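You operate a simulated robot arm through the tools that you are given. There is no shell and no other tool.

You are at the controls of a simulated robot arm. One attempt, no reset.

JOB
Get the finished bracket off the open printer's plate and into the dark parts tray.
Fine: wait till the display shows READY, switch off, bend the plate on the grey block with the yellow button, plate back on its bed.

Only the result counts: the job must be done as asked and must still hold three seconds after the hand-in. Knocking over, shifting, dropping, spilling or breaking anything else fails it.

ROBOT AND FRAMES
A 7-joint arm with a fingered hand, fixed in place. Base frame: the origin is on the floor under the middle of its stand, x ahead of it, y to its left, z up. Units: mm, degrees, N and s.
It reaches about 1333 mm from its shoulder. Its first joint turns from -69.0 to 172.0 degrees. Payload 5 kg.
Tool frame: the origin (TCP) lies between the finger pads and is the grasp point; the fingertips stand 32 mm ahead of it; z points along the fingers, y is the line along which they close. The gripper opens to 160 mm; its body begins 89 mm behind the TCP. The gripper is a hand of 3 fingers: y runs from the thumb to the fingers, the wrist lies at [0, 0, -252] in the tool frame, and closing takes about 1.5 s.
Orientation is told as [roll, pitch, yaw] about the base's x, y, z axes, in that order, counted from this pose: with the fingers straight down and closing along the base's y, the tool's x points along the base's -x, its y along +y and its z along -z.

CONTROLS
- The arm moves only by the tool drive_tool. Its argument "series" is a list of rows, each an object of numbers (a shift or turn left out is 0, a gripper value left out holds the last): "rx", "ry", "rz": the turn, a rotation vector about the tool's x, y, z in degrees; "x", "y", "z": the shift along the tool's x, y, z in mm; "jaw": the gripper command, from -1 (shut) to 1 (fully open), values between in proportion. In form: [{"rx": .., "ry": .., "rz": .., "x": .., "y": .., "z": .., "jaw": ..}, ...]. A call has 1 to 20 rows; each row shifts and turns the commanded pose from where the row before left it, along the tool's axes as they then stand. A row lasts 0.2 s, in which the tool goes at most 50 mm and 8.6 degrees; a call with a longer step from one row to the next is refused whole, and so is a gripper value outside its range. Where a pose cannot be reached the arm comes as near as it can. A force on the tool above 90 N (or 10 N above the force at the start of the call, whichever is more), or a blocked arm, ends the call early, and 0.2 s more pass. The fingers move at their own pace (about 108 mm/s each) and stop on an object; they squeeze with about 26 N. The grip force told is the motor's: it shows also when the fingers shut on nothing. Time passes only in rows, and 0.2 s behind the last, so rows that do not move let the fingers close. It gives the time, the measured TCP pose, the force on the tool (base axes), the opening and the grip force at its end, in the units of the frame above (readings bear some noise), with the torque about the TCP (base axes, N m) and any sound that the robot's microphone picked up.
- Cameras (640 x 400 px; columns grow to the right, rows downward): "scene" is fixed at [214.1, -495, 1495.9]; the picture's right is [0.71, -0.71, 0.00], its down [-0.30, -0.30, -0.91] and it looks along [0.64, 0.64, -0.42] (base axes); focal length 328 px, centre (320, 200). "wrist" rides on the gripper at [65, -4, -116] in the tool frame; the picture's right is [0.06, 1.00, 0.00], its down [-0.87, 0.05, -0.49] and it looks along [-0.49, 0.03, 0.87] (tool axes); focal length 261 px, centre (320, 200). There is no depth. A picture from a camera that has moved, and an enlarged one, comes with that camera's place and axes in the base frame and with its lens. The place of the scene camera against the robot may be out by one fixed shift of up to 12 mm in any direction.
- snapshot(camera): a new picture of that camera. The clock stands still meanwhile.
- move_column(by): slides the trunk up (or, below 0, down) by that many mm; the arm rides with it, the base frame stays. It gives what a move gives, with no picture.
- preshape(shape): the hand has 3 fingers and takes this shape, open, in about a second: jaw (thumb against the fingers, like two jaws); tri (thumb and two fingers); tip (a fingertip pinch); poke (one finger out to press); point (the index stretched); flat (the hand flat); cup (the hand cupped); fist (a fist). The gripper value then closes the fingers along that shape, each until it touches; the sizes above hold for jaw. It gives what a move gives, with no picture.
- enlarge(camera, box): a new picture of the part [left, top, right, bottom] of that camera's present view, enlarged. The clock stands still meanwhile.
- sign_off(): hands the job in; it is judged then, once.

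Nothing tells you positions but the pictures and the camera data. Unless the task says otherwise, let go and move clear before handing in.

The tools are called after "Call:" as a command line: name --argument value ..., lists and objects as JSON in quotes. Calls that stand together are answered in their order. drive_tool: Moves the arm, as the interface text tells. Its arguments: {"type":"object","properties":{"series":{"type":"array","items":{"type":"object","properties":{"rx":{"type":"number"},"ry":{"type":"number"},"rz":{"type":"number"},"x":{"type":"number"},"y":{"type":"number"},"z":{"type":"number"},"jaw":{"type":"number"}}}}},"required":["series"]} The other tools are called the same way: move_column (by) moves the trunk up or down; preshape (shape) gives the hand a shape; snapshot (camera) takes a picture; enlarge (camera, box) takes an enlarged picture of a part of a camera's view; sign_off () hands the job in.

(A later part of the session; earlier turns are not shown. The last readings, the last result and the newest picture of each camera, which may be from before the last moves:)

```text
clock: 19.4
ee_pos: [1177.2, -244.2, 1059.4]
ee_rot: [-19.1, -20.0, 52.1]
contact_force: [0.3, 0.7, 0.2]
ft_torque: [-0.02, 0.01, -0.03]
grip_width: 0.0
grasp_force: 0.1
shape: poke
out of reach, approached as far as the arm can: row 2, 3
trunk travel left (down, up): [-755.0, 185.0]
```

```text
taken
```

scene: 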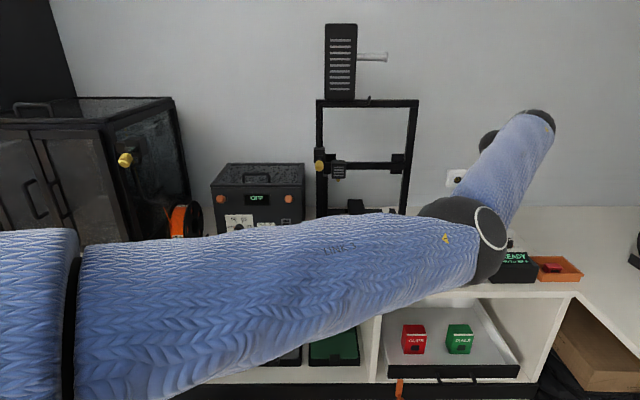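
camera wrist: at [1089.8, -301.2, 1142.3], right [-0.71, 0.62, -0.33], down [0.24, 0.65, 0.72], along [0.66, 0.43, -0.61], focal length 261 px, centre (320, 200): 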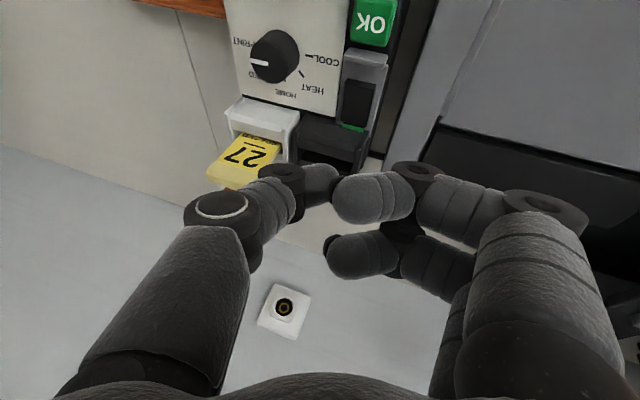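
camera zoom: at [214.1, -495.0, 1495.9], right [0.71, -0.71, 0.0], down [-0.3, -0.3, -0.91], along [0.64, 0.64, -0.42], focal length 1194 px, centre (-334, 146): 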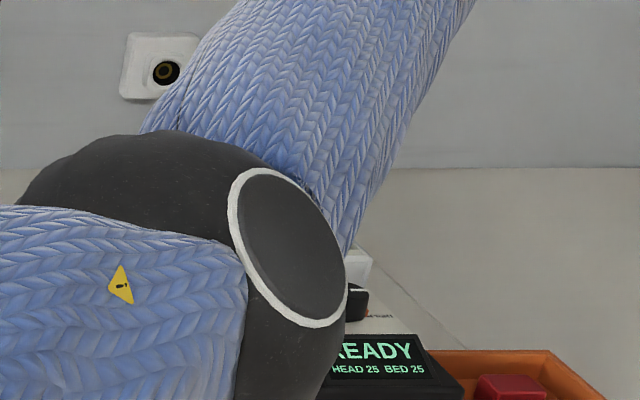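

The elbow is well above and in front of the bench, so that's fine. Pad tip should be near (1010, 666, 1028). I'll shift it forward 10 mm and down to about 10 mm above the rocker.

Call:
drive_tool --series '[{"x": 7.3, "y": 4.35, "z": 12}, {"x": 7.3, "y": 4.35, "z": 12}, {"x": 7.3, "y": 4.35, "z": 12}, {"x": 7.3, "y": 4.35, "z": 12}, {}]'

Call:
enlarge --camera "wrist" --box '[220, 40, 460, 240]'

Call:
snapshot --camera "scene"

```text
clock: 20.6
ee_pos: [1170.2, -253.2, 1003.4]
ee_rot: [-19.2, -20.0, 52.2]
contact_force: [0.4, -0.1, -0.3]
ft_torque: [-0.02, -0.01, -0.01]
grip_width: 0.0
grasp_force: 0.0
shape: poke
trunk travel left (down, up): [-755.0, 185.0]
```

```text
2.00 times, centred on (340, 140) of wrist
camera zoom: at [1082.0, -309.9, 1085.3], right [-0.71, 0.62, -0.33], down [0.24, 0.65, 0.72], along [0.66, 0.43, -0.61], focal length 521 px, centre (280, 320)
```

zoom: 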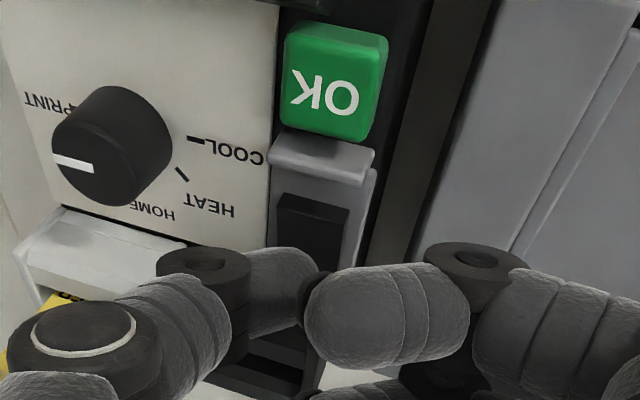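

```text
taken
```

scene: 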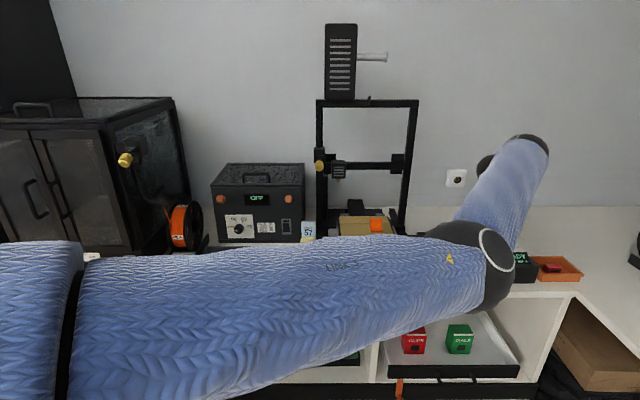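

The pad should be about 12 mm above the rocker's front half and clear of the guard. I'll descend slowly and watch force.

Call:
drive_tool --series '[{"x": 1.37, "y": 1.23, "z": 3.55}, {"x": 1.37, "y": 1.23, "z": 3.55}, {"x": 1.37, "y": 1.23, "z": 3.55}, {}]'

Call:
drive_tool --series '[{"x": 0.68, "y": 0.62, "z": 1.78}, {"x": 0.68, "y": 0.62, "z": 1.78}, {}]'

Call:
enlarge --camera "wrist" --box '[220, 40, 460, 240]'

```text
clock: 21.6
ee_pos: [1170.3, -251.9, 992.8]
ee_rot: [-19.1, -20.1, 52.1]
contact_force: [1.6, -1.3, 4.5]
ft_torque: [-0.01, -0.02, 0.02]
grip_width: 0.1
grasp_force: 0.0
shape: poke
trunk travel left (down, up): [-755.0, 185.0]
heard: click
```

```text
clock: 22.4
ee_pos: [1170.6, -252.7, 992.5]
ee_rot: [-19.3, -20.2, 52.2]
contact_force: [0.1, -2.3, 26.5]
ft_torque: [-0.09, -0.22, 0.0]
grip_width: 0.0
grasp_force: 0.0
shape: poke
trunk travel left (down, up): [-755.0, 185.0]
```

```text
2.00 times, centred on (340, 140) of wrist
camera zoom: at [1080.9, -309.4, 1074.1], right [-0.71, 0.62, -0.33], down [0.24, 0.65, 0.72], along [0.66, 0.43, -0.61], focal length 521 px, centre (280, 320)
```

zoom: 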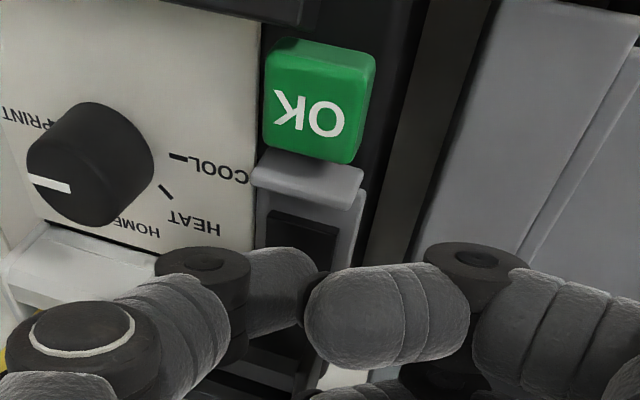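

I heard a click, and the rocker is bottomed out at 26 N. I'll lift straight up and check the display and lamp.

Call:
drive_tool --series '[{"x": -2.05, "y": -1.85, "z": -5.33}, {"x": -4.1, "y": -3.69, "z": -10.66}, {"x": -6.84, "y": -6.15, "z": -17.76}, {"x": -6.84, "y": -6.15, "z": -17.76}, {"x": -6.84, "y": -6.15, "z": -17.76}, {}]'

Call:
snapshot --camera "wrist"

Call:
enlarge --camera "wrist" --box '[220, 0, 460, 160]'

```text
clock: 23.8
ee_pos: [1171.3, -253.0, 1064.2]
ee_rot: [-19.1, -20.0, 52.1]
contact_force: [0.0, -0.6, -0.4]
ft_torque: [0.01, 0.01, 0.03]
grip_width: 0.0
grasp_force: 0.0
shape: poke
trunk travel left (down, up): [-755.0, 185.0]
```

```text
taken
camera wrist: at [1083.2, -309.9, 1146.7], right [-0.71, 0.62, -0.33], down [0.24, 0.65, 0.72], along [0.66, 0.43, -0.61], focal length 261 px, centre (320, 200)
```

wrist: 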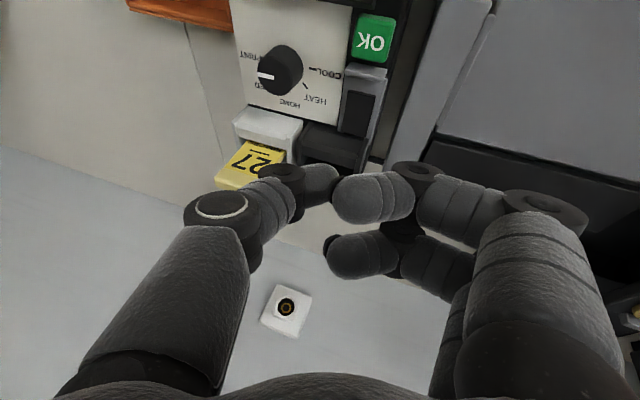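

```text
2.50 times, centred on (340, 80) of wrist
camera zoom: at [1083.2, -309.9, 1146.7], right [-0.71, 0.62, -0.33], down [0.24, 0.65, 0.72], along [0.66, 0.43, -0.61], focal length 652 px, centre (270, 500)
```

zoom: 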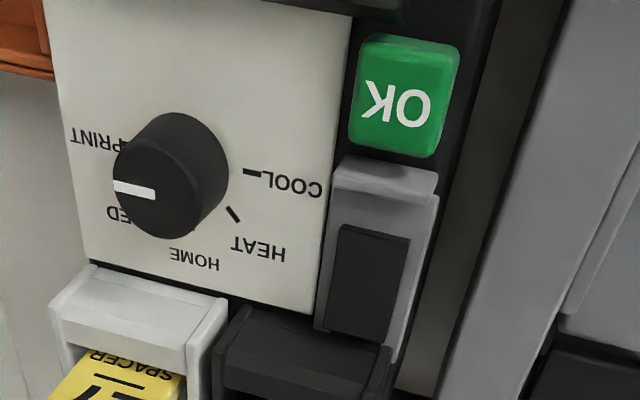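

The lamp is dark and the rocker is now down at the front, so the printer is off. I'll retreat from the box and straighten the hand.

Call:
drive_tool --series '[{"x": 20.65, "y": 14.3, "z": -29.05}, {"x": 20.65, "y": 14.3, "z": -29.05}, {"x": 20.65, "y": 14.3, "z": -29.05}, {"x": 20.65, "y": 14.3, "z": -29.05}, {"x": 20.65, "y": 14.3, "z": -29.05}, {"x": 20.65, "y": 14.3, "z": -29.05}, {"ry": 6.67}, {"ry": 6.67}, {"ry": 6.66}, {"rx": -6}, {"rx": -6}, {"rx": -6}, {}]'

Call:
snapshot --camera "scene"

```text
clock: 26.6
ee_pos: [961.2, -296.0, 1149.9]
ee_rot: [0.1, -1.1, 45.7]
contact_force: [-1.3, 0.2, -1.0]
ft_torque: [-0.03, 0.01, 0.03]
grip_width: 0.1
grasp_force: 0.2
shape: poke
trunk travel left (down, up): [-755.0, 185.0]
```

```text
taken
```

scene: 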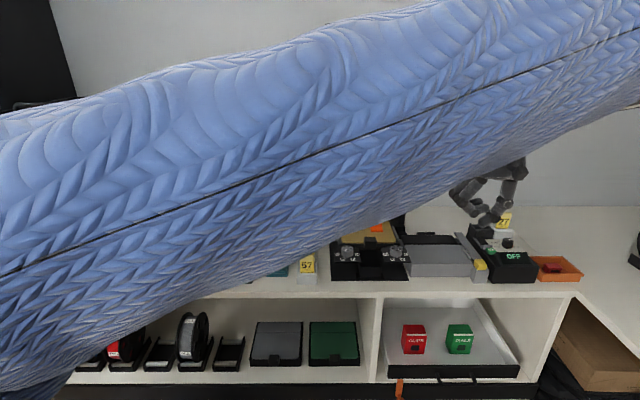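

The display now reads OFF. I'll raise the trunk again to free the scene view, open to jaw, and move to look at the plate and its grip block from two sides.

Call:
move_column --by 120

Call:
preshape --shape "jaw"

Call:
drive_tool --series '[{"rz": 0.7, "ry": 1.1}, {"y": 38.4, "x": 2.9, "z": 10}, {"y": 38.4, "x": 2.9, "z": 10}, {"y": 38.4, "x": 2.9, "z": 10}, {"y": 38.4, "x": 2.9, "z": 10}, {"y": 38.4, "x": 2.9, "z": 10}, {"y": 38.4, "x": 2.9, "z": 10}, {"y": 38.4, "x": 2.9, "z": 10}, {}]'

Call:
snapshot --camera "wrist"

Call:
enlarge --camera "wrist" --box '[180, 130, 420, 290]'

Call:
snapshot --camera "scene"

```text
clock: 28.1
ee_pos: [961.2, -296.1, 1268.7]
ee_rot: [0.1, -1.1, 45.7]
contact_force: [-0.3, 0.4, 0.3]
ft_torque: [0.0, 0.0, 0.02]
grip_width: 0.0
grasp_force: 0.1
shape: poke
trunk travel left (down, up): [-875.0, 65.0]
```

```text
clock: 29.0
ee_pos: [961.3, -296.3, 1271.1]
ee_rot: [0.1, -0.9, 45.7]
contact_force: [0.0, 0.9, -1.1]
ft_torque: [-0.02, 0.02, 0.01]
grip_width: 160.0
grasp_force: 0.0
shape: jaw
trunk travel left (down, up): [-875.0, 65.0]
```

```text
clock: 31.0
ee_pos: [756.9, -119.9, 1199.3]
ee_rot: [0.2, -0.1, 45.0]
contact_force: [-0.1, 0.3, -0.6]
ft_torque: [-0.01, 0.01, 0.02]
grip_width: 160.0
grasp_force: 0.0
shape: jaw
trunk travel left (down, up): [-875.0, 65.0]
```

```text
taken
camera wrist: at [713.3, -169.9, 1315.8], right [-0.75, 0.66, 0.0], down [0.58, 0.65, 0.49], along [0.32, 0.37, -0.87], focal length 261 px, centre (320, 200)
```

wrist: 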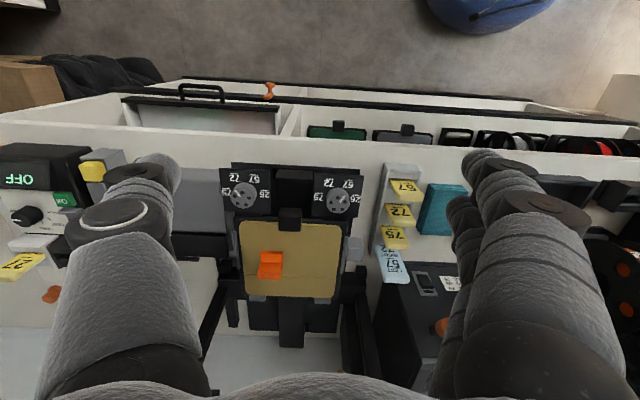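

```text
2.50 times, centred on (300, 210) of wrist
camera zoom: at [713.3, -169.9, 1315.8], right [-0.75, 0.66, 0.0], down [0.58, 0.65, 0.49], along [0.32, 0.37, -0.87], focal length 652 px, centre (370, 175)
```

zoom: 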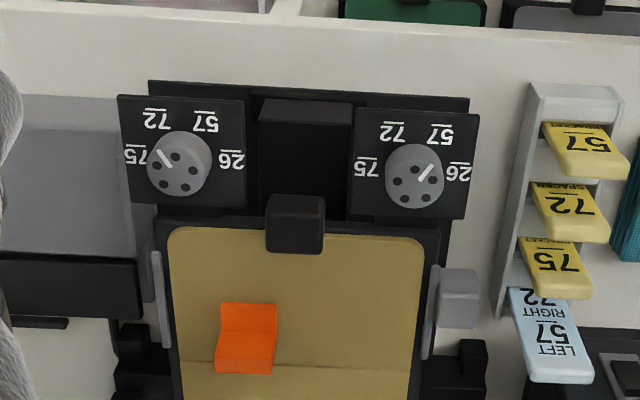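

```text
taken
```

scene: 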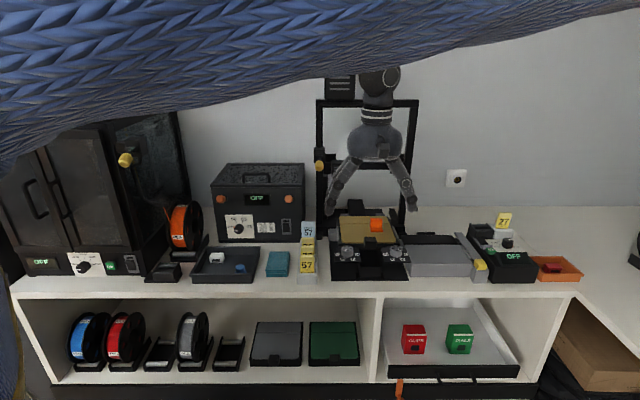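

Call:
drive_tool --series '[{"y": -40}, {"y": -40}, {"y": -20}, {}]'

Call:
enlarge --camera "wrist" --box '[240, 160, 480, 310]'

Call:
enlarge --camera "wrist" --box '[300, 170, 420, 320]'

Call:
enlarge --camera "scene" --box '[330, 195, 410, 285]'

```text
clock: 32.0
ee_pos: [829.0, -191.4, 1201.1]
ee_rot: [0.1, 0.0, 44.9]
contact_force: [-0.1, 0.1, 0.0]
ft_torque: [-0.02, 0.03, -0.03]
grip_width: 160.0
grasp_force: 0.0
shape: jaw
trunk travel left (down, up): [-875.0, 65.0]
```

```text
2.67 times, centred on (360, 235) of wrist
camera zoom: at [785.8, -240.3, 1317.7], right [-0.75, 0.66, 0.0], down [0.58, 0.65, 0.49], along [0.32, 0.37, -0.87], focal length 695 px, centre (213, 107)
```

zoom: 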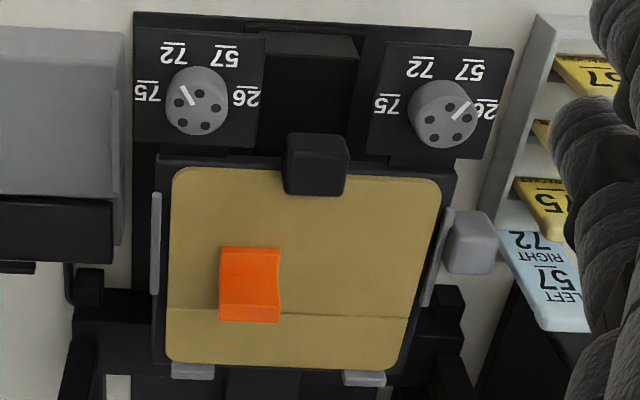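

```text
2.67 times, centred on (360, 245) of wrist
camera zoom: at [785.8, -240.3, 1317.7], right [-0.75, 0.66, 0.0], down [0.58, 0.65, 0.49], along [0.32, 0.37, -0.87], focal length 695 px, centre (213, 80)
```

zoom: 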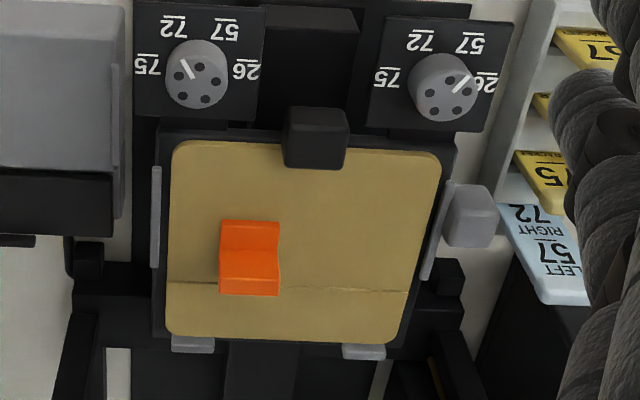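

```text
4.44 times, centred on (370, 240) of scene
camera zoom: at [214.1, -495.0, 1495.9], right [0.71, -0.71, 0.0], down [-0.3, -0.3, -0.91], along [0.64, 0.64, -0.42], focal length 1460 px, centre (98, 22)
```

zoom: 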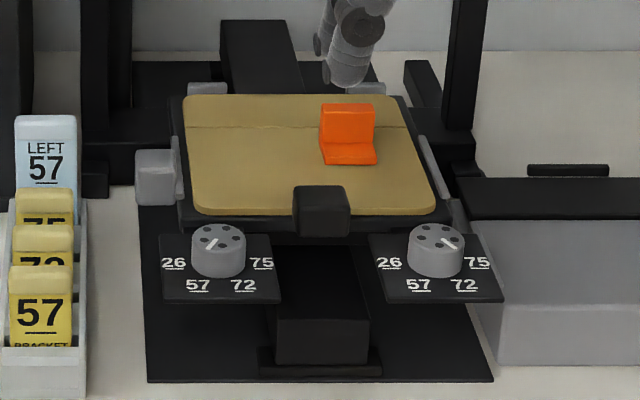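

Call:
enlarge --camera "wrist" --box '[320, 195, 400, 245]'

Call:
enlarge --camera "scene" --box '[355, 230, 395, 255]'

Call:
enlarge --camera "wrist" --box '[290, 210, 430, 310]'

```text
8.00 times, centred on (360, 220) of wrist
camera zoom: at [785.8, -240.3, 1317.7], right [-0.75, 0.66, 0.0], down [0.58, 0.65, 0.49], along [0.32, 0.37, -0.87], focal length 2085 px, centre (0, 40)
```

zoom: 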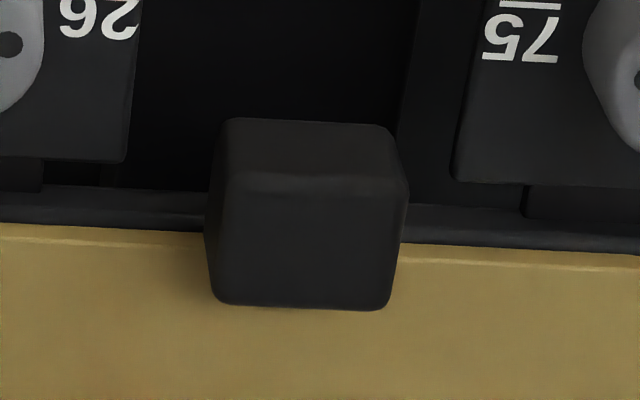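

```text
16.00 times, centred on (375, 242) of scene
camera zoom: at [214.1, -495.0, 1495.9], right [0.71, -0.71, 0.0], down [-0.3, -0.3, -0.91], along [0.64, 0.64, -0.42], focal length 5254 px, centre (-560, -480)
```

zoom: 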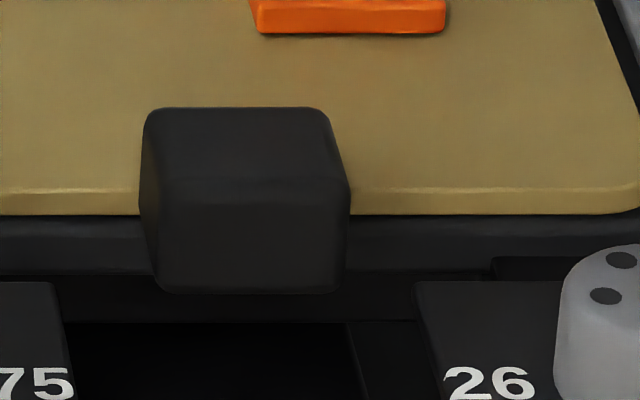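

```text
4.00 times, centred on (360, 260) of wrist
camera zoom: at [785.8, -240.3, 1317.7], right [-0.75, 0.66, 0.0], down [0.58, 0.65, 0.49], along [0.32, 0.37, -0.87], focal length 1043 px, centre (160, -40)
```

zoom: 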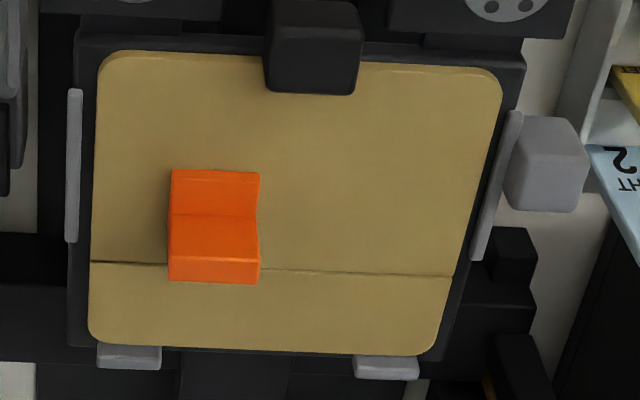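

I want to see how the fingers sit when partly closed before grasping the 33 mm-wide grip block. I'll set the jaw to about 50 mm opening in free air and look.

Call:
drive_tool --series '[{"jaw": -0.4}, {"jaw": -0.4}, {"jaw": -0.4}, {"jaw": -0.4}]'

Call:
enlarge --camera "scene" --box '[350, 90, 450, 220]'

Call:
snapshot --camera "wrist"

```text
clock: 33.0
ee_pos: [829.4, -191.7, 1200.2]
ee_rot: [0.1, 0.1, 44.9]
contact_force: [0.4, 0.1, -0.7]
ft_torque: [-0.01, -0.01, 0.02]
grip_width: 48.6
grasp_force: 0.0
shape: jaw
trunk travel left (down, up): [-875.0, 65.0]
```

```text
3.08 times, centred on (400, 155) of scene
camera zoom: at [214.1, -495.0, 1495.9], right [0.71, -0.71, 0.0], down [-0.3, -0.3, -0.91], along [0.64, 0.64, -0.42], focal length 1010 px, centre (74, 338)
```

zoom: 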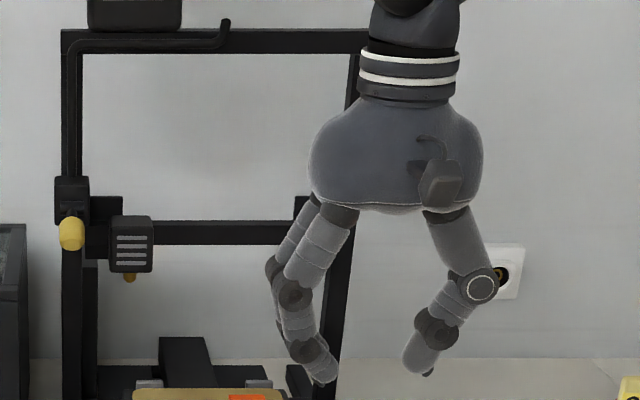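

```text
taken
camera wrist: at [785.6, -240.0, 1317.7], right [-0.75, 0.66, 0.0], down [0.58, 0.65, 0.49], along [0.32, 0.37, -0.87], focal length 261 px, centre (320, 200)
```

wrist: 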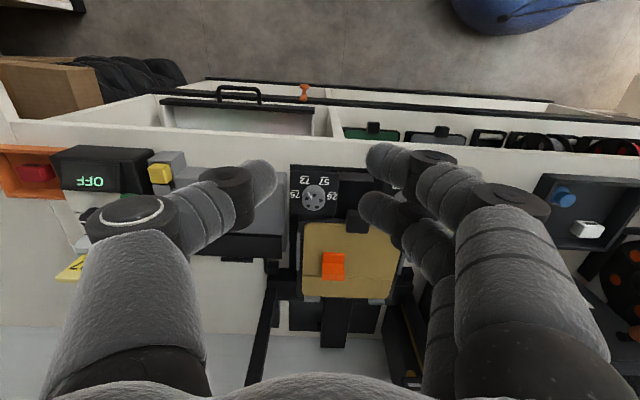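

Handle block is about 33 mm wide and 28 mm deep, but only its front ~19 mm is clear of the bed. I'll inspect the tip and tri shapes to pick the best grasp.

Call:
preshape --shape "tip"

Call:
snapshot --camera "wrist"

Call:
enlarge --camera "scene" --box '[340, 90, 460, 220]'

Call:
preshape --shape "tri"

Call:
snapshot --camera "wrist"

Call:
enlarge --camera "scene" --box '[340, 90, 460, 220]'

```text
clock: 33.9
ee_pos: [829.1, -191.2, 1201.4]
ee_rot: [0.2, 0.1, 45.1]
contact_force: [-0.2, 0.0, 0.7]
ft_torque: [0.01, 0.0, 0.01]
grip_width: 159.7
grasp_force: 0.0
shape: tip
trunk travel left (down, up): [-875.0, 65.0]
```

```text
taken
camera wrist: at [785.6, -240.0, 1317.7], right [-0.75, 0.66, 0.0], down [0.58, 0.65, 0.49], along [0.32, 0.37, -0.87], focal length 261 px, centre (320, 200)
```

wrist: 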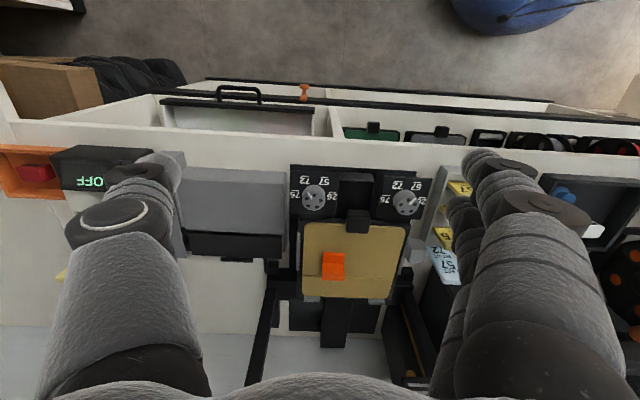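

```text
3.08 times, centred on (400, 155) of scene
camera zoom: at [214.1, -495.0, 1495.9], right [0.71, -0.71, 0.0], down [-0.3, -0.3, -0.91], along [0.64, 0.64, -0.42], focal length 1010 px, centre (74, 338)
```

zoom: 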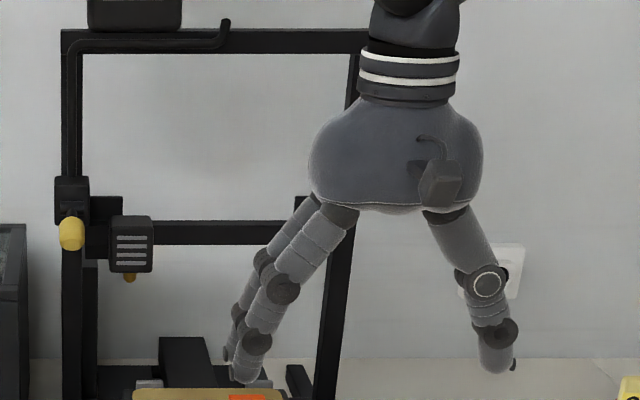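

```text
clock: 34.8
ee_pos: [828.2, -191.2, 1201.5]
ee_rot: [0.1, 0.1, 45.0]
contact_force: [0.0, -0.7, -0.5]
ft_torque: [0.0, 0.01, -0.01]
grip_width: 160.0
grasp_force: 0.0
shape: tri
trunk travel left (down, up): [-875.0, 65.0]
```

```text
taken
camera wrist: at [785.6, -240.0, 1317.7], right [-0.75, 0.66, 0.0], down [0.58, 0.65, 0.49], along [0.32, 0.37, -0.87], focal length 261 px, centre (320, 200)
```

wrist: 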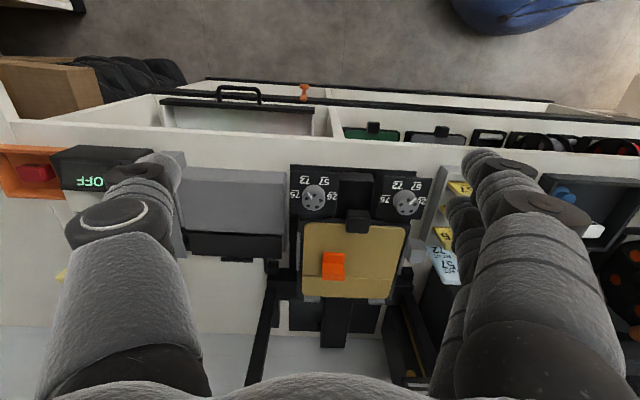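

```text
3.08 times, centred on (400, 155) of scene
camera zoom: at [214.1, -495.0, 1495.9], right [0.71, -0.71, 0.0], down [-0.3, -0.3, -0.91], along [0.64, 0.64, -0.42], focal length 1010 px, centre (74, 338)
```

zoom: 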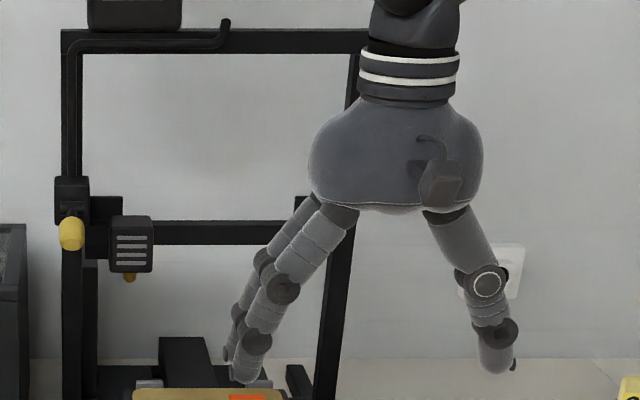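

Open, they look alike; the difference must be in closing. I'll partly close each and compare.

Call:
drive_tool --series '[{"jaw": -0.5}, {"jaw": -0.5}, {"jaw": -0.5}, {"jaw": -0.5}, {"jaw": -0.5}]'

Call:
snapshot --camera "wrist"

Call:
enlarge --camera "scene" --box '[350, 140, 450, 220]'

Call:
preshape --shape "tip"

Call:
drive_tool --series '[{"jaw": -0.5}, {"jaw": -0.5}, {"jaw": -0.5}, {"jaw": -0.5}, {"jaw": -0.5}]'

Call:
snapshot --camera "wrist"

Call:
enlarge --camera "scene" --box '[350, 140, 450, 220]'

```text
clock: 36.0
ee_pos: [829.4, -191.8, 1201.2]
ee_rot: [0.1, 0.1, 45.1]
contact_force: [0.1, -0.9, -0.1]
ft_torque: [0.02, -0.01, -0.02]
grip_width: 40.5
grasp_force: 0.1
shape: tri
trunk travel left (down, up): [-875.0, 65.0]
```

```text
taken
camera wrist: at [785.6, -240.0, 1317.7], right [-0.75, 0.66, 0.0], down [0.58, 0.65, 0.49], along [0.32, 0.37, -0.87], focal length 261 px, centre (320, 200)
```

wrist: 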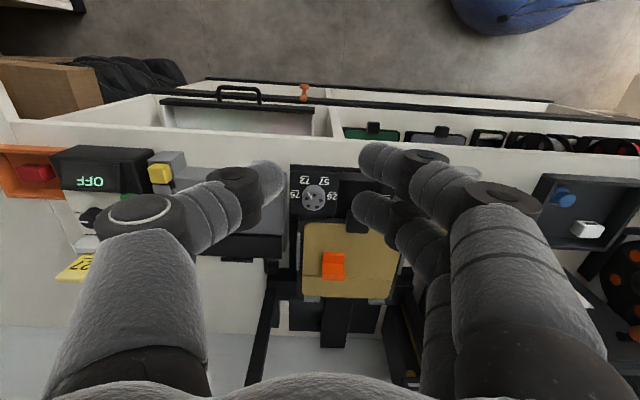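

```text
5.00 times, centred on (400, 180) of scene
camera zoom: at [214.1, -495.0, 1495.9], right [0.71, -0.71, 0.0], down [-0.3, -0.3, -0.91], along [0.64, 0.64, -0.42], focal length 1642 px, centre (-80, 300)
```

zoom: 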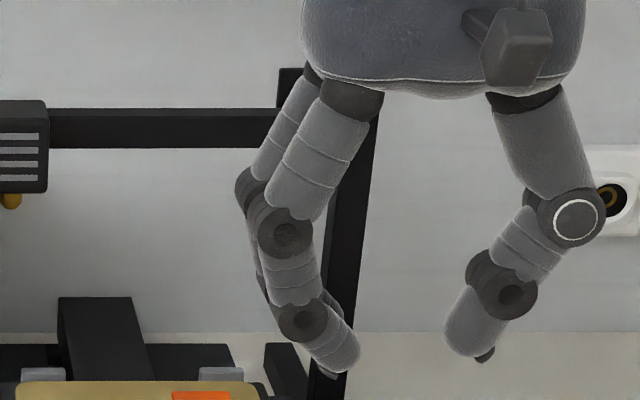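

```text
clock: 36.9
ee_pos: [828.7, -191.0, 1200.9]
ee_rot: [0.1, 0.1, 45.0]
contact_force: [0.2, -0.4, -0.4]
ft_torque: [0.0, -0.05, 0.0]
grip_width: 159.8
grasp_force: 0.0
shape: tip
trunk travel left (down, up): [-875.0, 65.0]
```

```text
clock: 38.1
ee_pos: [828.1, -192.0, 1201.4]
ee_rot: [0.1, 0.1, 45.0]
contact_force: [0.5, -0.6, 0.2]
ft_torque: [-0.03, 0.0, 0.0]
grip_width: 40.6
grasp_force: 0.1
shape: tip
trunk travel left (down, up): [-875.0, 65.0]
```

```text
taken
camera wrist: at [785.6, -240.0, 1317.7], right [-0.75, 0.66, 0.0], down [0.58, 0.65, 0.49], along [0.32, 0.37, -0.87], focal length 261 px, centre (320, 200)
```

wrist: 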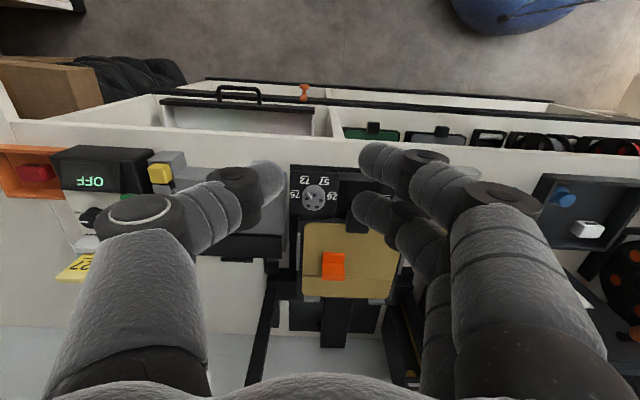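

```text
5.00 times, centred on (400, 180) of scene
camera zoom: at [214.1, -495.0, 1495.9], right [0.71, -0.71, 0.0], down [-0.3, -0.3, -0.91], along [0.64, 0.64, -0.42], focal length 1642 px, centre (-80, 300)
```

zoom: 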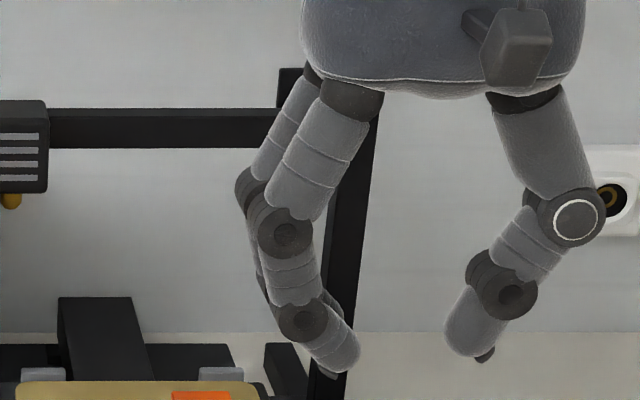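

All three shapes close alike (two fingers about 32 mm apart against the thumb). I'll zoom on the fingertips at about 30 mm opening to learn the contact height.

Call:
drive_tool --series '[{"jaw": -0.62}, {"jaw": -0.62}, {"jaw": -0.62}]'

Call:
enlarge --camera "scene" --box '[385, 185, 435, 220]'

Call:
enlarge --camera "wrist" --box '[220, 130, 420, 260]'

```text
clock: 38.9
ee_pos: [828.7, -192.0, 1200.5]
ee_rot: [0.0, 0.2, 45.0]
contact_force: [0.4, 0.5, 0.1]
ft_torque: [0.01, 0.0, -0.03]
grip_width: 30.9
grasp_force: 0.1
shape: tip
trunk travel left (down, up): [-875.0, 65.0]
```

```text
11.43 times, centred on (410, 202) of scene
camera zoom: at [214.1, -495.0, 1495.9], right [0.71, -0.71, 0.0], down [-0.3, -0.3, -0.91], along [0.64, 0.64, -0.42], focal length 3753 px, centre (-709, 171)
```

zoom: 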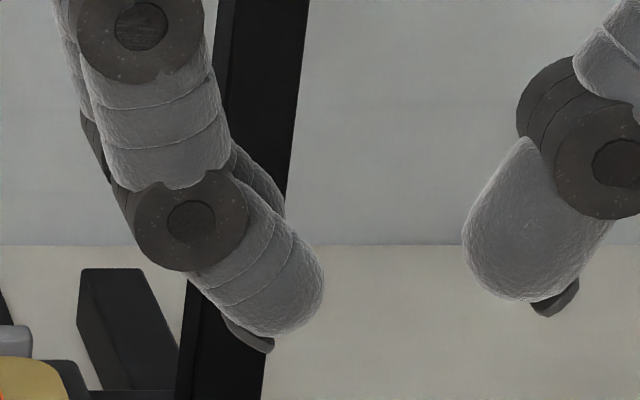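

```text
3.08 times, centred on (320, 195) of wrist
camera zoom: at [785.6, -240.0, 1317.7], right [-0.75, 0.66, 0.0], down [0.58, 0.65, 0.49], along [0.32, 0.37, -0.87], focal length 802 px, centre (320, 215)
```

zoom: 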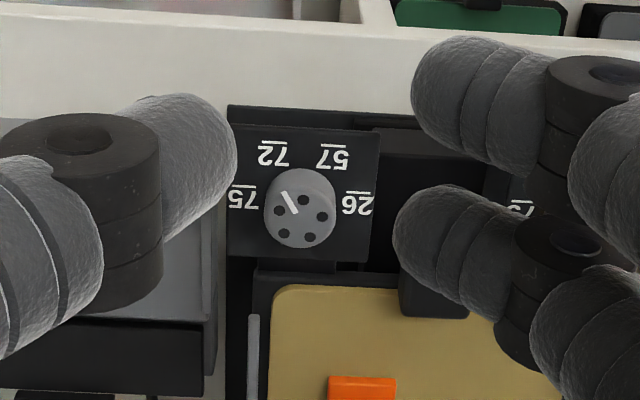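

The fingers contact about 16 mm above their lowest point, so the grasp on this low block needs care. I'll turn the hand to view the grip block from the side and see how it sits against plate and bed.

Call:
drive_tool --series '[{"rz": 8.2, "jaw": -0.62}, {"rz": 8.2}, {"rz": 8.2}, {"rz": 8.2}, {"rz": 8.2}, {"rz": 8.2}, {"rz": 8.2}, {"rz": 8.2}, {"rz": 8.2}, {"rz": 8.2}, {"rz": 8}, {}]'

Call:
drive_tool --series '[{"x": 32, "y": 30}, {"x": 32, "y": 30}, {"x": 32, "y": 32}, {"x": 32, "y": 32}, {"x": 33, "y": 32}, {"ry": -7.5}, {"ry": -7.5}, {"ry": -7.5}, {"ry": -7.5}, {}]'

Call:
snapshot --camera "wrist"

Call:
snapshot --camera "scene"

```text
clock: 41.5
ee_pos: [827.4, -191.4, 1200.3]
ee_rot: [-0.2, 0.1, -45.2]
contact_force: [0.4, -0.8, -0.3]
ft_torque: [-0.01, 0.01, -0.03]
grip_width: 30.9
grasp_force: 0.0
shape: tip
trunk travel left (down, up): [-875.0, 65.0]
```

```text
clock: 43.7
ee_pos: [825.1, 31.8, 1200.3]
ee_rot: [0.0, -29.9, -45.1]
contact_force: [-0.6, -0.2, 0.2]
ft_torque: [0.02, 0.02, 0.04]
grip_width: 30.7
grasp_force: 0.2
shape: tip
trunk travel left (down, up): [-875.0, 65.0]
```

```text
taken
camera wrist: at [740.4, 109.2, 1269.1], right [0.67, 0.74, -0.03], down [0.4, -0.32, 0.86], along [0.63, -0.59, -0.51], focal length 261 px, centre (320, 200)
```

wrist: 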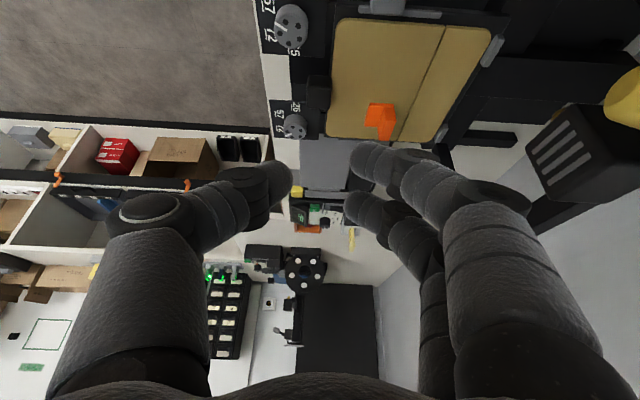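

```text
taken
```

scene: 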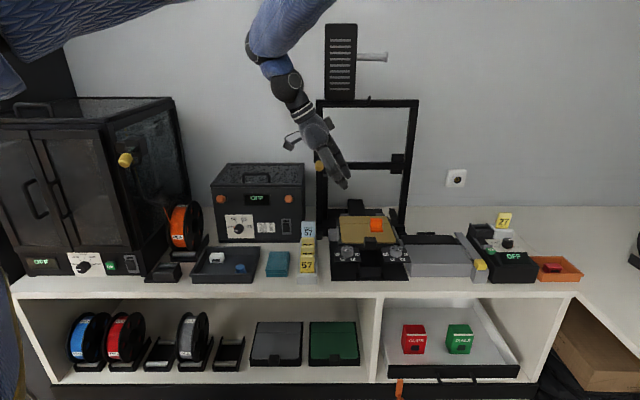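

Call:
enlarge --camera "wrist" --box '[255, 0, 345, 145]'

Call:
enlarge --camera "wrist" --box '[290, 50, 360, 120]'

```text
2.76 times, centred on (300, 72) of wrist
camera zoom: at [740.4, 109.2, 1269.1], right [0.67, 0.74, -0.03], down [0.4, -0.32, 0.86], along [0.63, -0.59, -0.51], focal length 719 px, centre (375, 552)
```

zoom: 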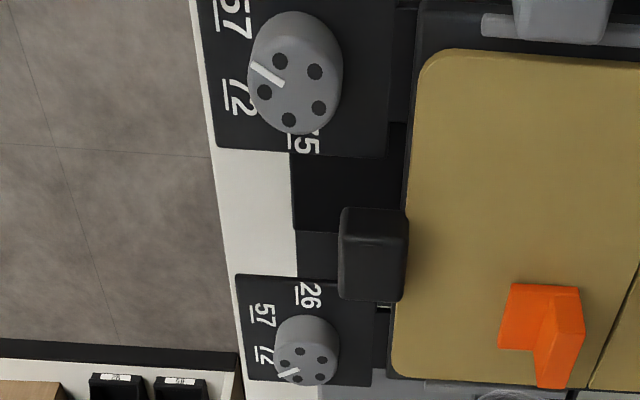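

```text
5.71 times, centred on (325, 85) of wrist
camera zoom: at [740.4, 109.2, 1269.1], right [0.67, 0.74, -0.03], down [0.4, -0.32, 0.86], along [0.63, -0.59, -0.51], focal length 1489 px, centre (291, 857)
```

zoom: 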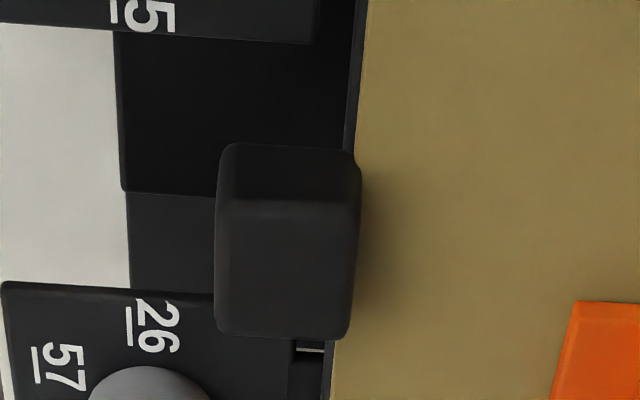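

This side view settles it: the grip block lies fully in front of the plate (u 637–670, v 589–617, top z≈999.5) and stands about 19 mm above the plate (z≈980.5). Before grasping, I'll measure the bending block's hinge and rails more precisely, so I'll straighten and move over it.

Call:
drive_tool --series '[{"ry": 7.5}, {"ry": 7.5}, {"ry": 7.5}, {"ry": 7.4}, {"y": -40}, {"y": -40}, {"y": -40}, {"rz": -8.2}, {"rz": -8.2}, {"rz": -8.2}, {"rz": -8.2}, {"rz": -8.2}, {"rz": -8.2}, {"rz": -8.2}, {"rz": -8.2}, {"rz": -8.2}, {"rz": -8.2}, {"rz": -8.1}, {}]'

Call:
drive_tool --series '[{"y": -45, "z": 8}, {"y": -45, "z": 8}, {"y": -45, "z": 8}, {"y": -45, "z": 8}, {"y": -45, "z": 8}, {"y": -40, "z": 8}, {}]'

Call:
snapshot --camera "wrist"

```text
clock: 47.7
ee_pos: [740.0, -51.5, 1201.0]
ee_rot: [0.0, 0.2, 45.2]
contact_force: [-0.2, 0.1, 0.2]
ft_torque: [0.03, 0.03, -0.02]
grip_width: 30.7
grasp_force: 0.0
shape: tip
trunk travel left (down, up): [-875.0, 65.0]
```

```text
clock: 49.3
ee_pos: [927.4, -240.7, 1151.6]
ee_rot: [0.0, 0.1, 45.2]
contact_force: [0.2, -0.3, -0.2]
ft_torque: [0.0, -0.04, 0.01]
grip_width: 30.5
grasp_force: 0.1
shape: tip
trunk travel left (down, up): [-875.0, 65.0]
```

```text
taken
camera wrist: at [883.2, -289.3, 1267.4], right [-0.75, 0.66, 0.0], down [0.57, 0.65, 0.49], along [0.32, 0.37, -0.87], focal length 261 px, centre (320, 200)
```

wrist: 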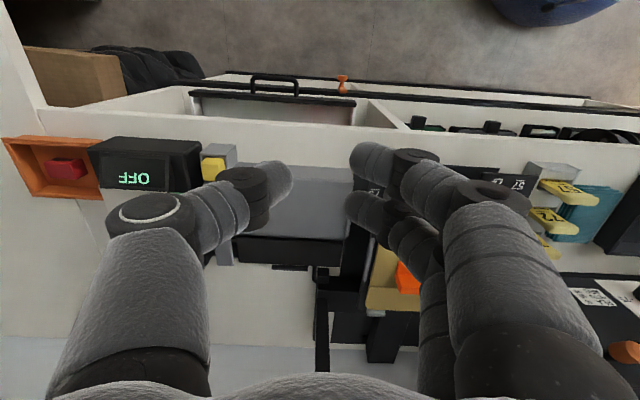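

Call:
drive_tool --series '[{"jaw": 1, "rz": 0.2}, {"jaw": 1}, {"jaw": 1}, {"jaw": 1}, {"jaw": 1}]'

Call:
enlarge --camera "wrist" --box '[190, 130, 400, 290]'

Call:
enlarge --camera "wrist" --box '[210, 200, 310, 280]'

Call:
enlarge --camera "wrist" --box '[290, 200, 390, 280]'

```text
clock: 50.5
ee_pos: [927.1, -241.9, 1151.8]
ee_rot: [0.0, 0.1, 44.9]
contact_force: [0.2, 0.0, -0.8]
ft_torque: [-0.02, 0.02, 0.04]
grip_width: 159.8
grasp_force: 0.0
shape: tip
trunk travel left (down, up): [-875.0, 65.0]
```

```text
2.50 times, centred on (295, 210) of wrist
camera zoom: at [883.5, -288.9, 1267.8], right [-0.75, 0.66, 0.0], down [0.58, 0.65, 0.49], along [0.33, 0.37, -0.87], focal length 652 px, centre (382, 175)
```

zoom: 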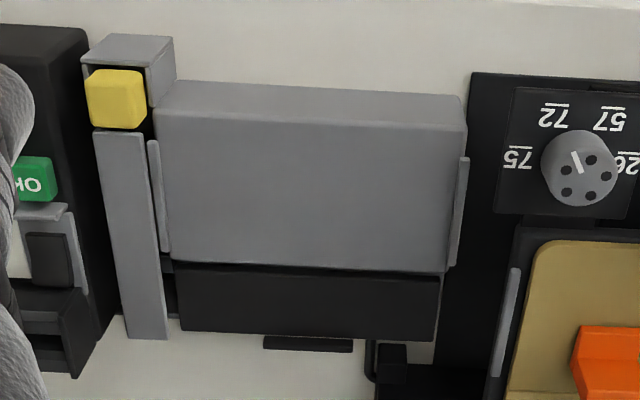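

```text
5.00 times, centred on (260, 240) of wrist
camera zoom: at [883.5, -288.9, 1267.8], right [-0.75, 0.66, 0.0], down [0.58, 0.65, 0.49], along [0.33, 0.37, -0.87], focal length 1303 px, centre (620, 0)
```

zoom: 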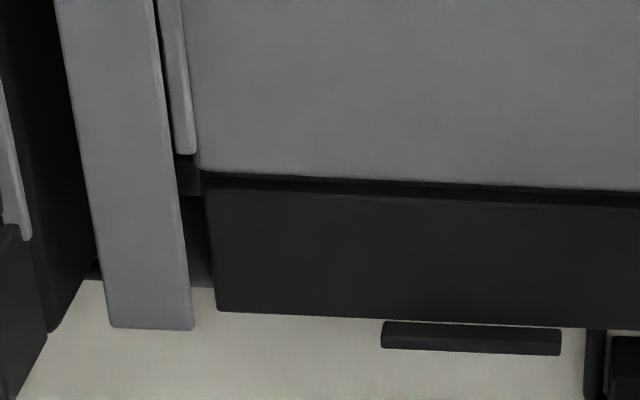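

```text
5.00 times, centred on (340, 240) of wrist
camera zoom: at [883.5, -288.9, 1267.8], right [-0.75, 0.66, 0.0], down [0.58, 0.65, 0.49], along [0.33, 0.37, -0.87], focal length 1303 px, centre (220, 0)
```

zoom: 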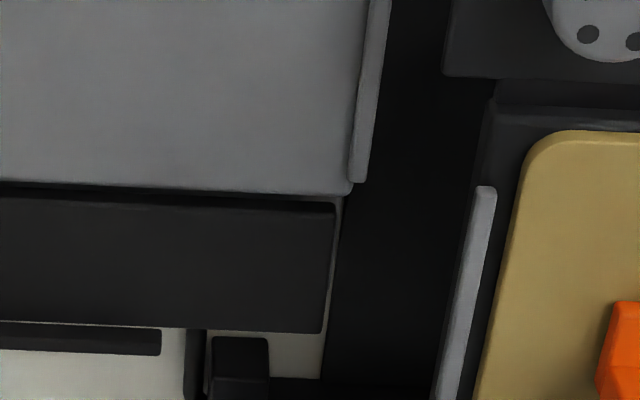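

Call:
drive_tool --series '[{"y": -40}, {"y": -40}, {}]'

Call:
enlarge --camera "wrist" --box '[210, 130, 460, 300]'

Call:
enlarge --camera "wrist" --box '[260, 200, 360, 280]'

Call:
enlarge --camera "wrist" --box '[360, 200, 460, 280]'

```text
clock: 51.3
ee_pos: [984.0, -297.9, 1151.8]
ee_rot: [0.1, 0.0, 44.8]
contact_force: [-0.7, 0.1, -0.4]
ft_torque: [0.0, -0.02, -0.01]
grip_width: 159.8
grasp_force: 0.0
shape: tip
trunk travel left (down, up): [-875.0, 65.0]
```

```text
2.35 times, centred on (335, 215) of wrist
camera zoom: at [940.8, -346.5, 1268.2], right [-0.75, 0.66, 0.0], down [0.58, 0.65, 0.49], along [0.33, 0.37, -0.87], focal length 613 px, centre (285, 165)
```

zoom: 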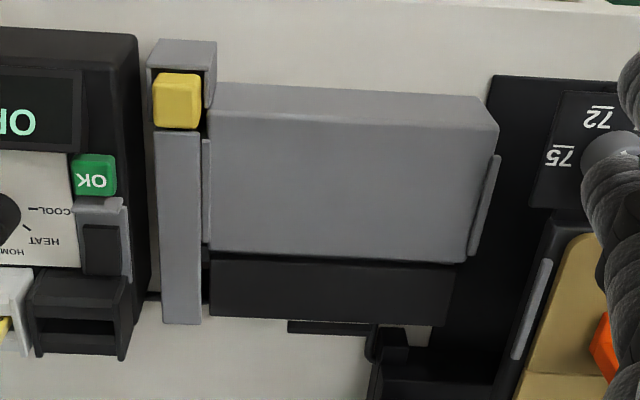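

```text
5.00 times, centred on (310, 240) of wrist
camera zoom: at [940.8, -346.5, 1268.2], right [-0.75, 0.66, 0.0], down [0.58, 0.65, 0.49], along [0.33, 0.37, -0.87], focal length 1303 px, centre (370, 0)
```

zoom: 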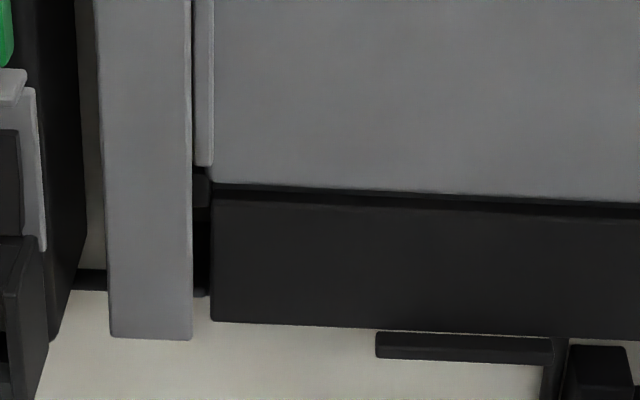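

```text
5.00 times, centred on (410, 240) of wrist
camera zoom: at [940.8, -346.5, 1268.2], right [-0.75, 0.66, 0.0], down [0.58, 0.65, 0.49], along [0.33, 0.37, -0.87], focal length 1303 px, centre (-130, 0)
```

zoom: 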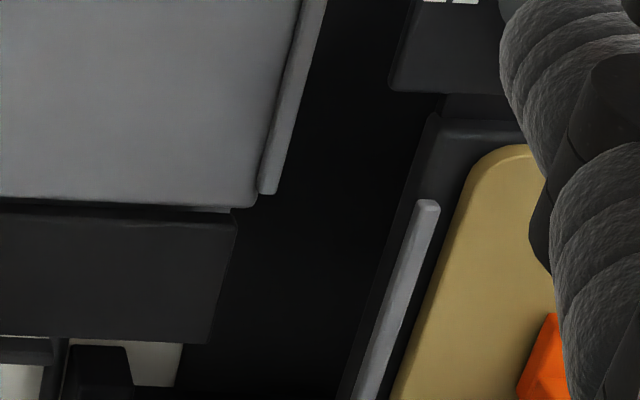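

Block measured: top z≈942, back edge v≈670, u 773–944, flap back to v≈730 with a small stop bar at v≈731. The plate needs to move about +205 in u, −54 in v and −36 in z. Now I'll go above the grip block with a 10° lean and about 46 mm opening.

Call:
drive_tool --series '[{"y": 42, "jaw": -0.43, "rz": -0.2}, {"y": 42}, {"y": 42}, {"y": 42}, {"y": 42}, {"y": 42.5}, {"x": -38, "z": 15}, {"x": -38, "z": 15}, {"x": -37.4, "z": 15}, {"ry": -5, "z": 8}, {"ry": -5, "z": 8}, {}]'

Call:
snapshot --camera "wrist"

Call:
snapshot --camera "scene"

```text
clock: 53.9
ee_pos: [883.1, -35.1, 1091.1]
ee_rot: [0.0, -9.9, 45.1]
contact_force: [0.0, 0.3, 0.3]
ft_torque: [-0.04, 0.01, -0.01]
grip_width: 46.0
grasp_force: 0.0
shape: tip
trunk travel left (down, up): [-875.0, 65.0]
```

```text
taken
camera wrist: at [827.7, -98.3, 1194.1], right [-0.75, 0.66, -0.01], down [0.51, 0.58, 0.63], along [0.43, 0.47, -0.77], focal length 261 px, centre (320, 200)
```

wrist: 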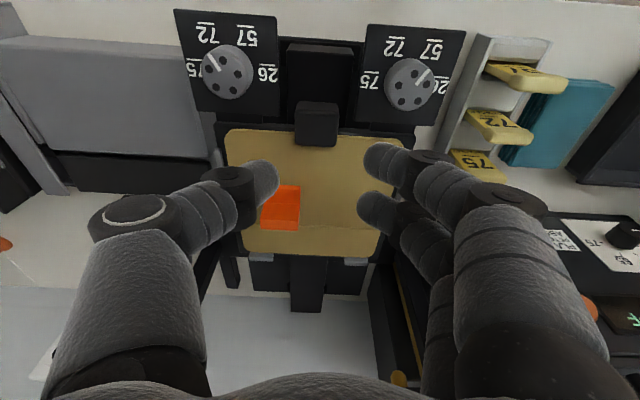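

```text
taken
```

scene: 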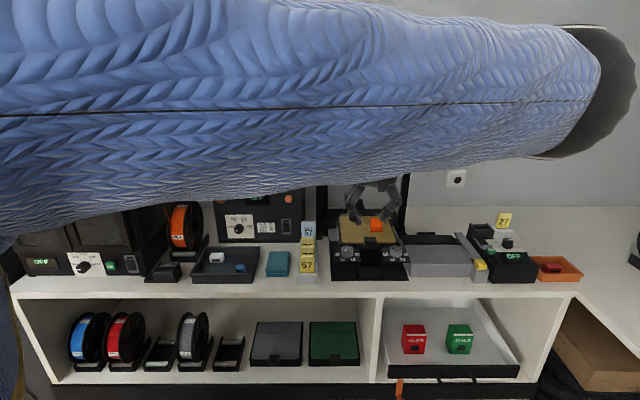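

Call:
enlarge --camera "wrist" --box '[270, 80, 370, 160]'

Call:
enlarge --camera "scene" --box '[330, 175, 420, 265]'

```text
5.00 times, centred on (320, 120) of wrist
camera zoom: at [827.7, -98.3, 1194.1], right [-0.75, 0.66, -0.01], down [0.51, 0.58, 0.63], along [0.43, 0.47, -0.77], focal length 1303 px, centre (320, 600)
```

zoom: 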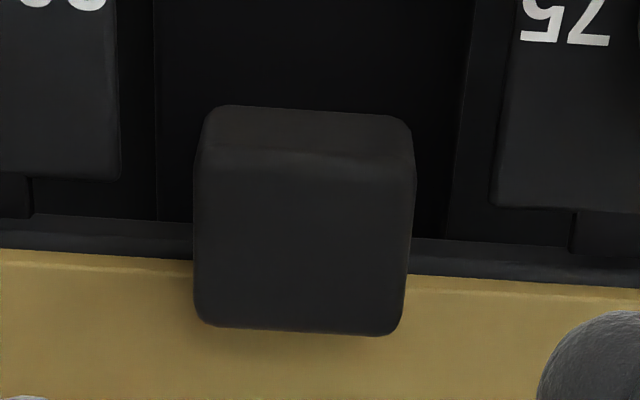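

```text
4.44 times, centred on (375, 220) of scene
camera zoom: at [214.1, -495.0, 1495.9], right [0.71, -0.71, 0.0], down [-0.3, -0.3, -0.91], along [0.64, 0.64, -0.42], focal length 1460 px, centre (76, 111)
```

zoom: 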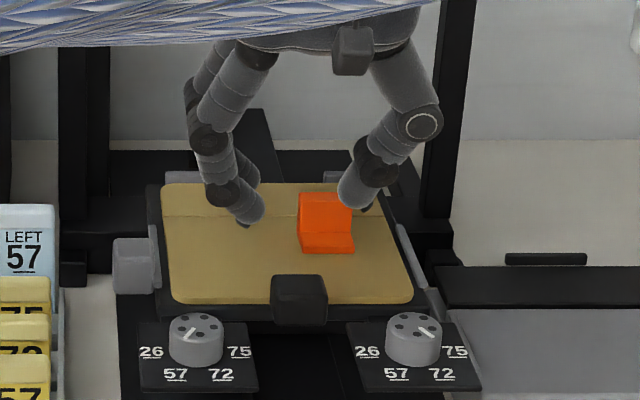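

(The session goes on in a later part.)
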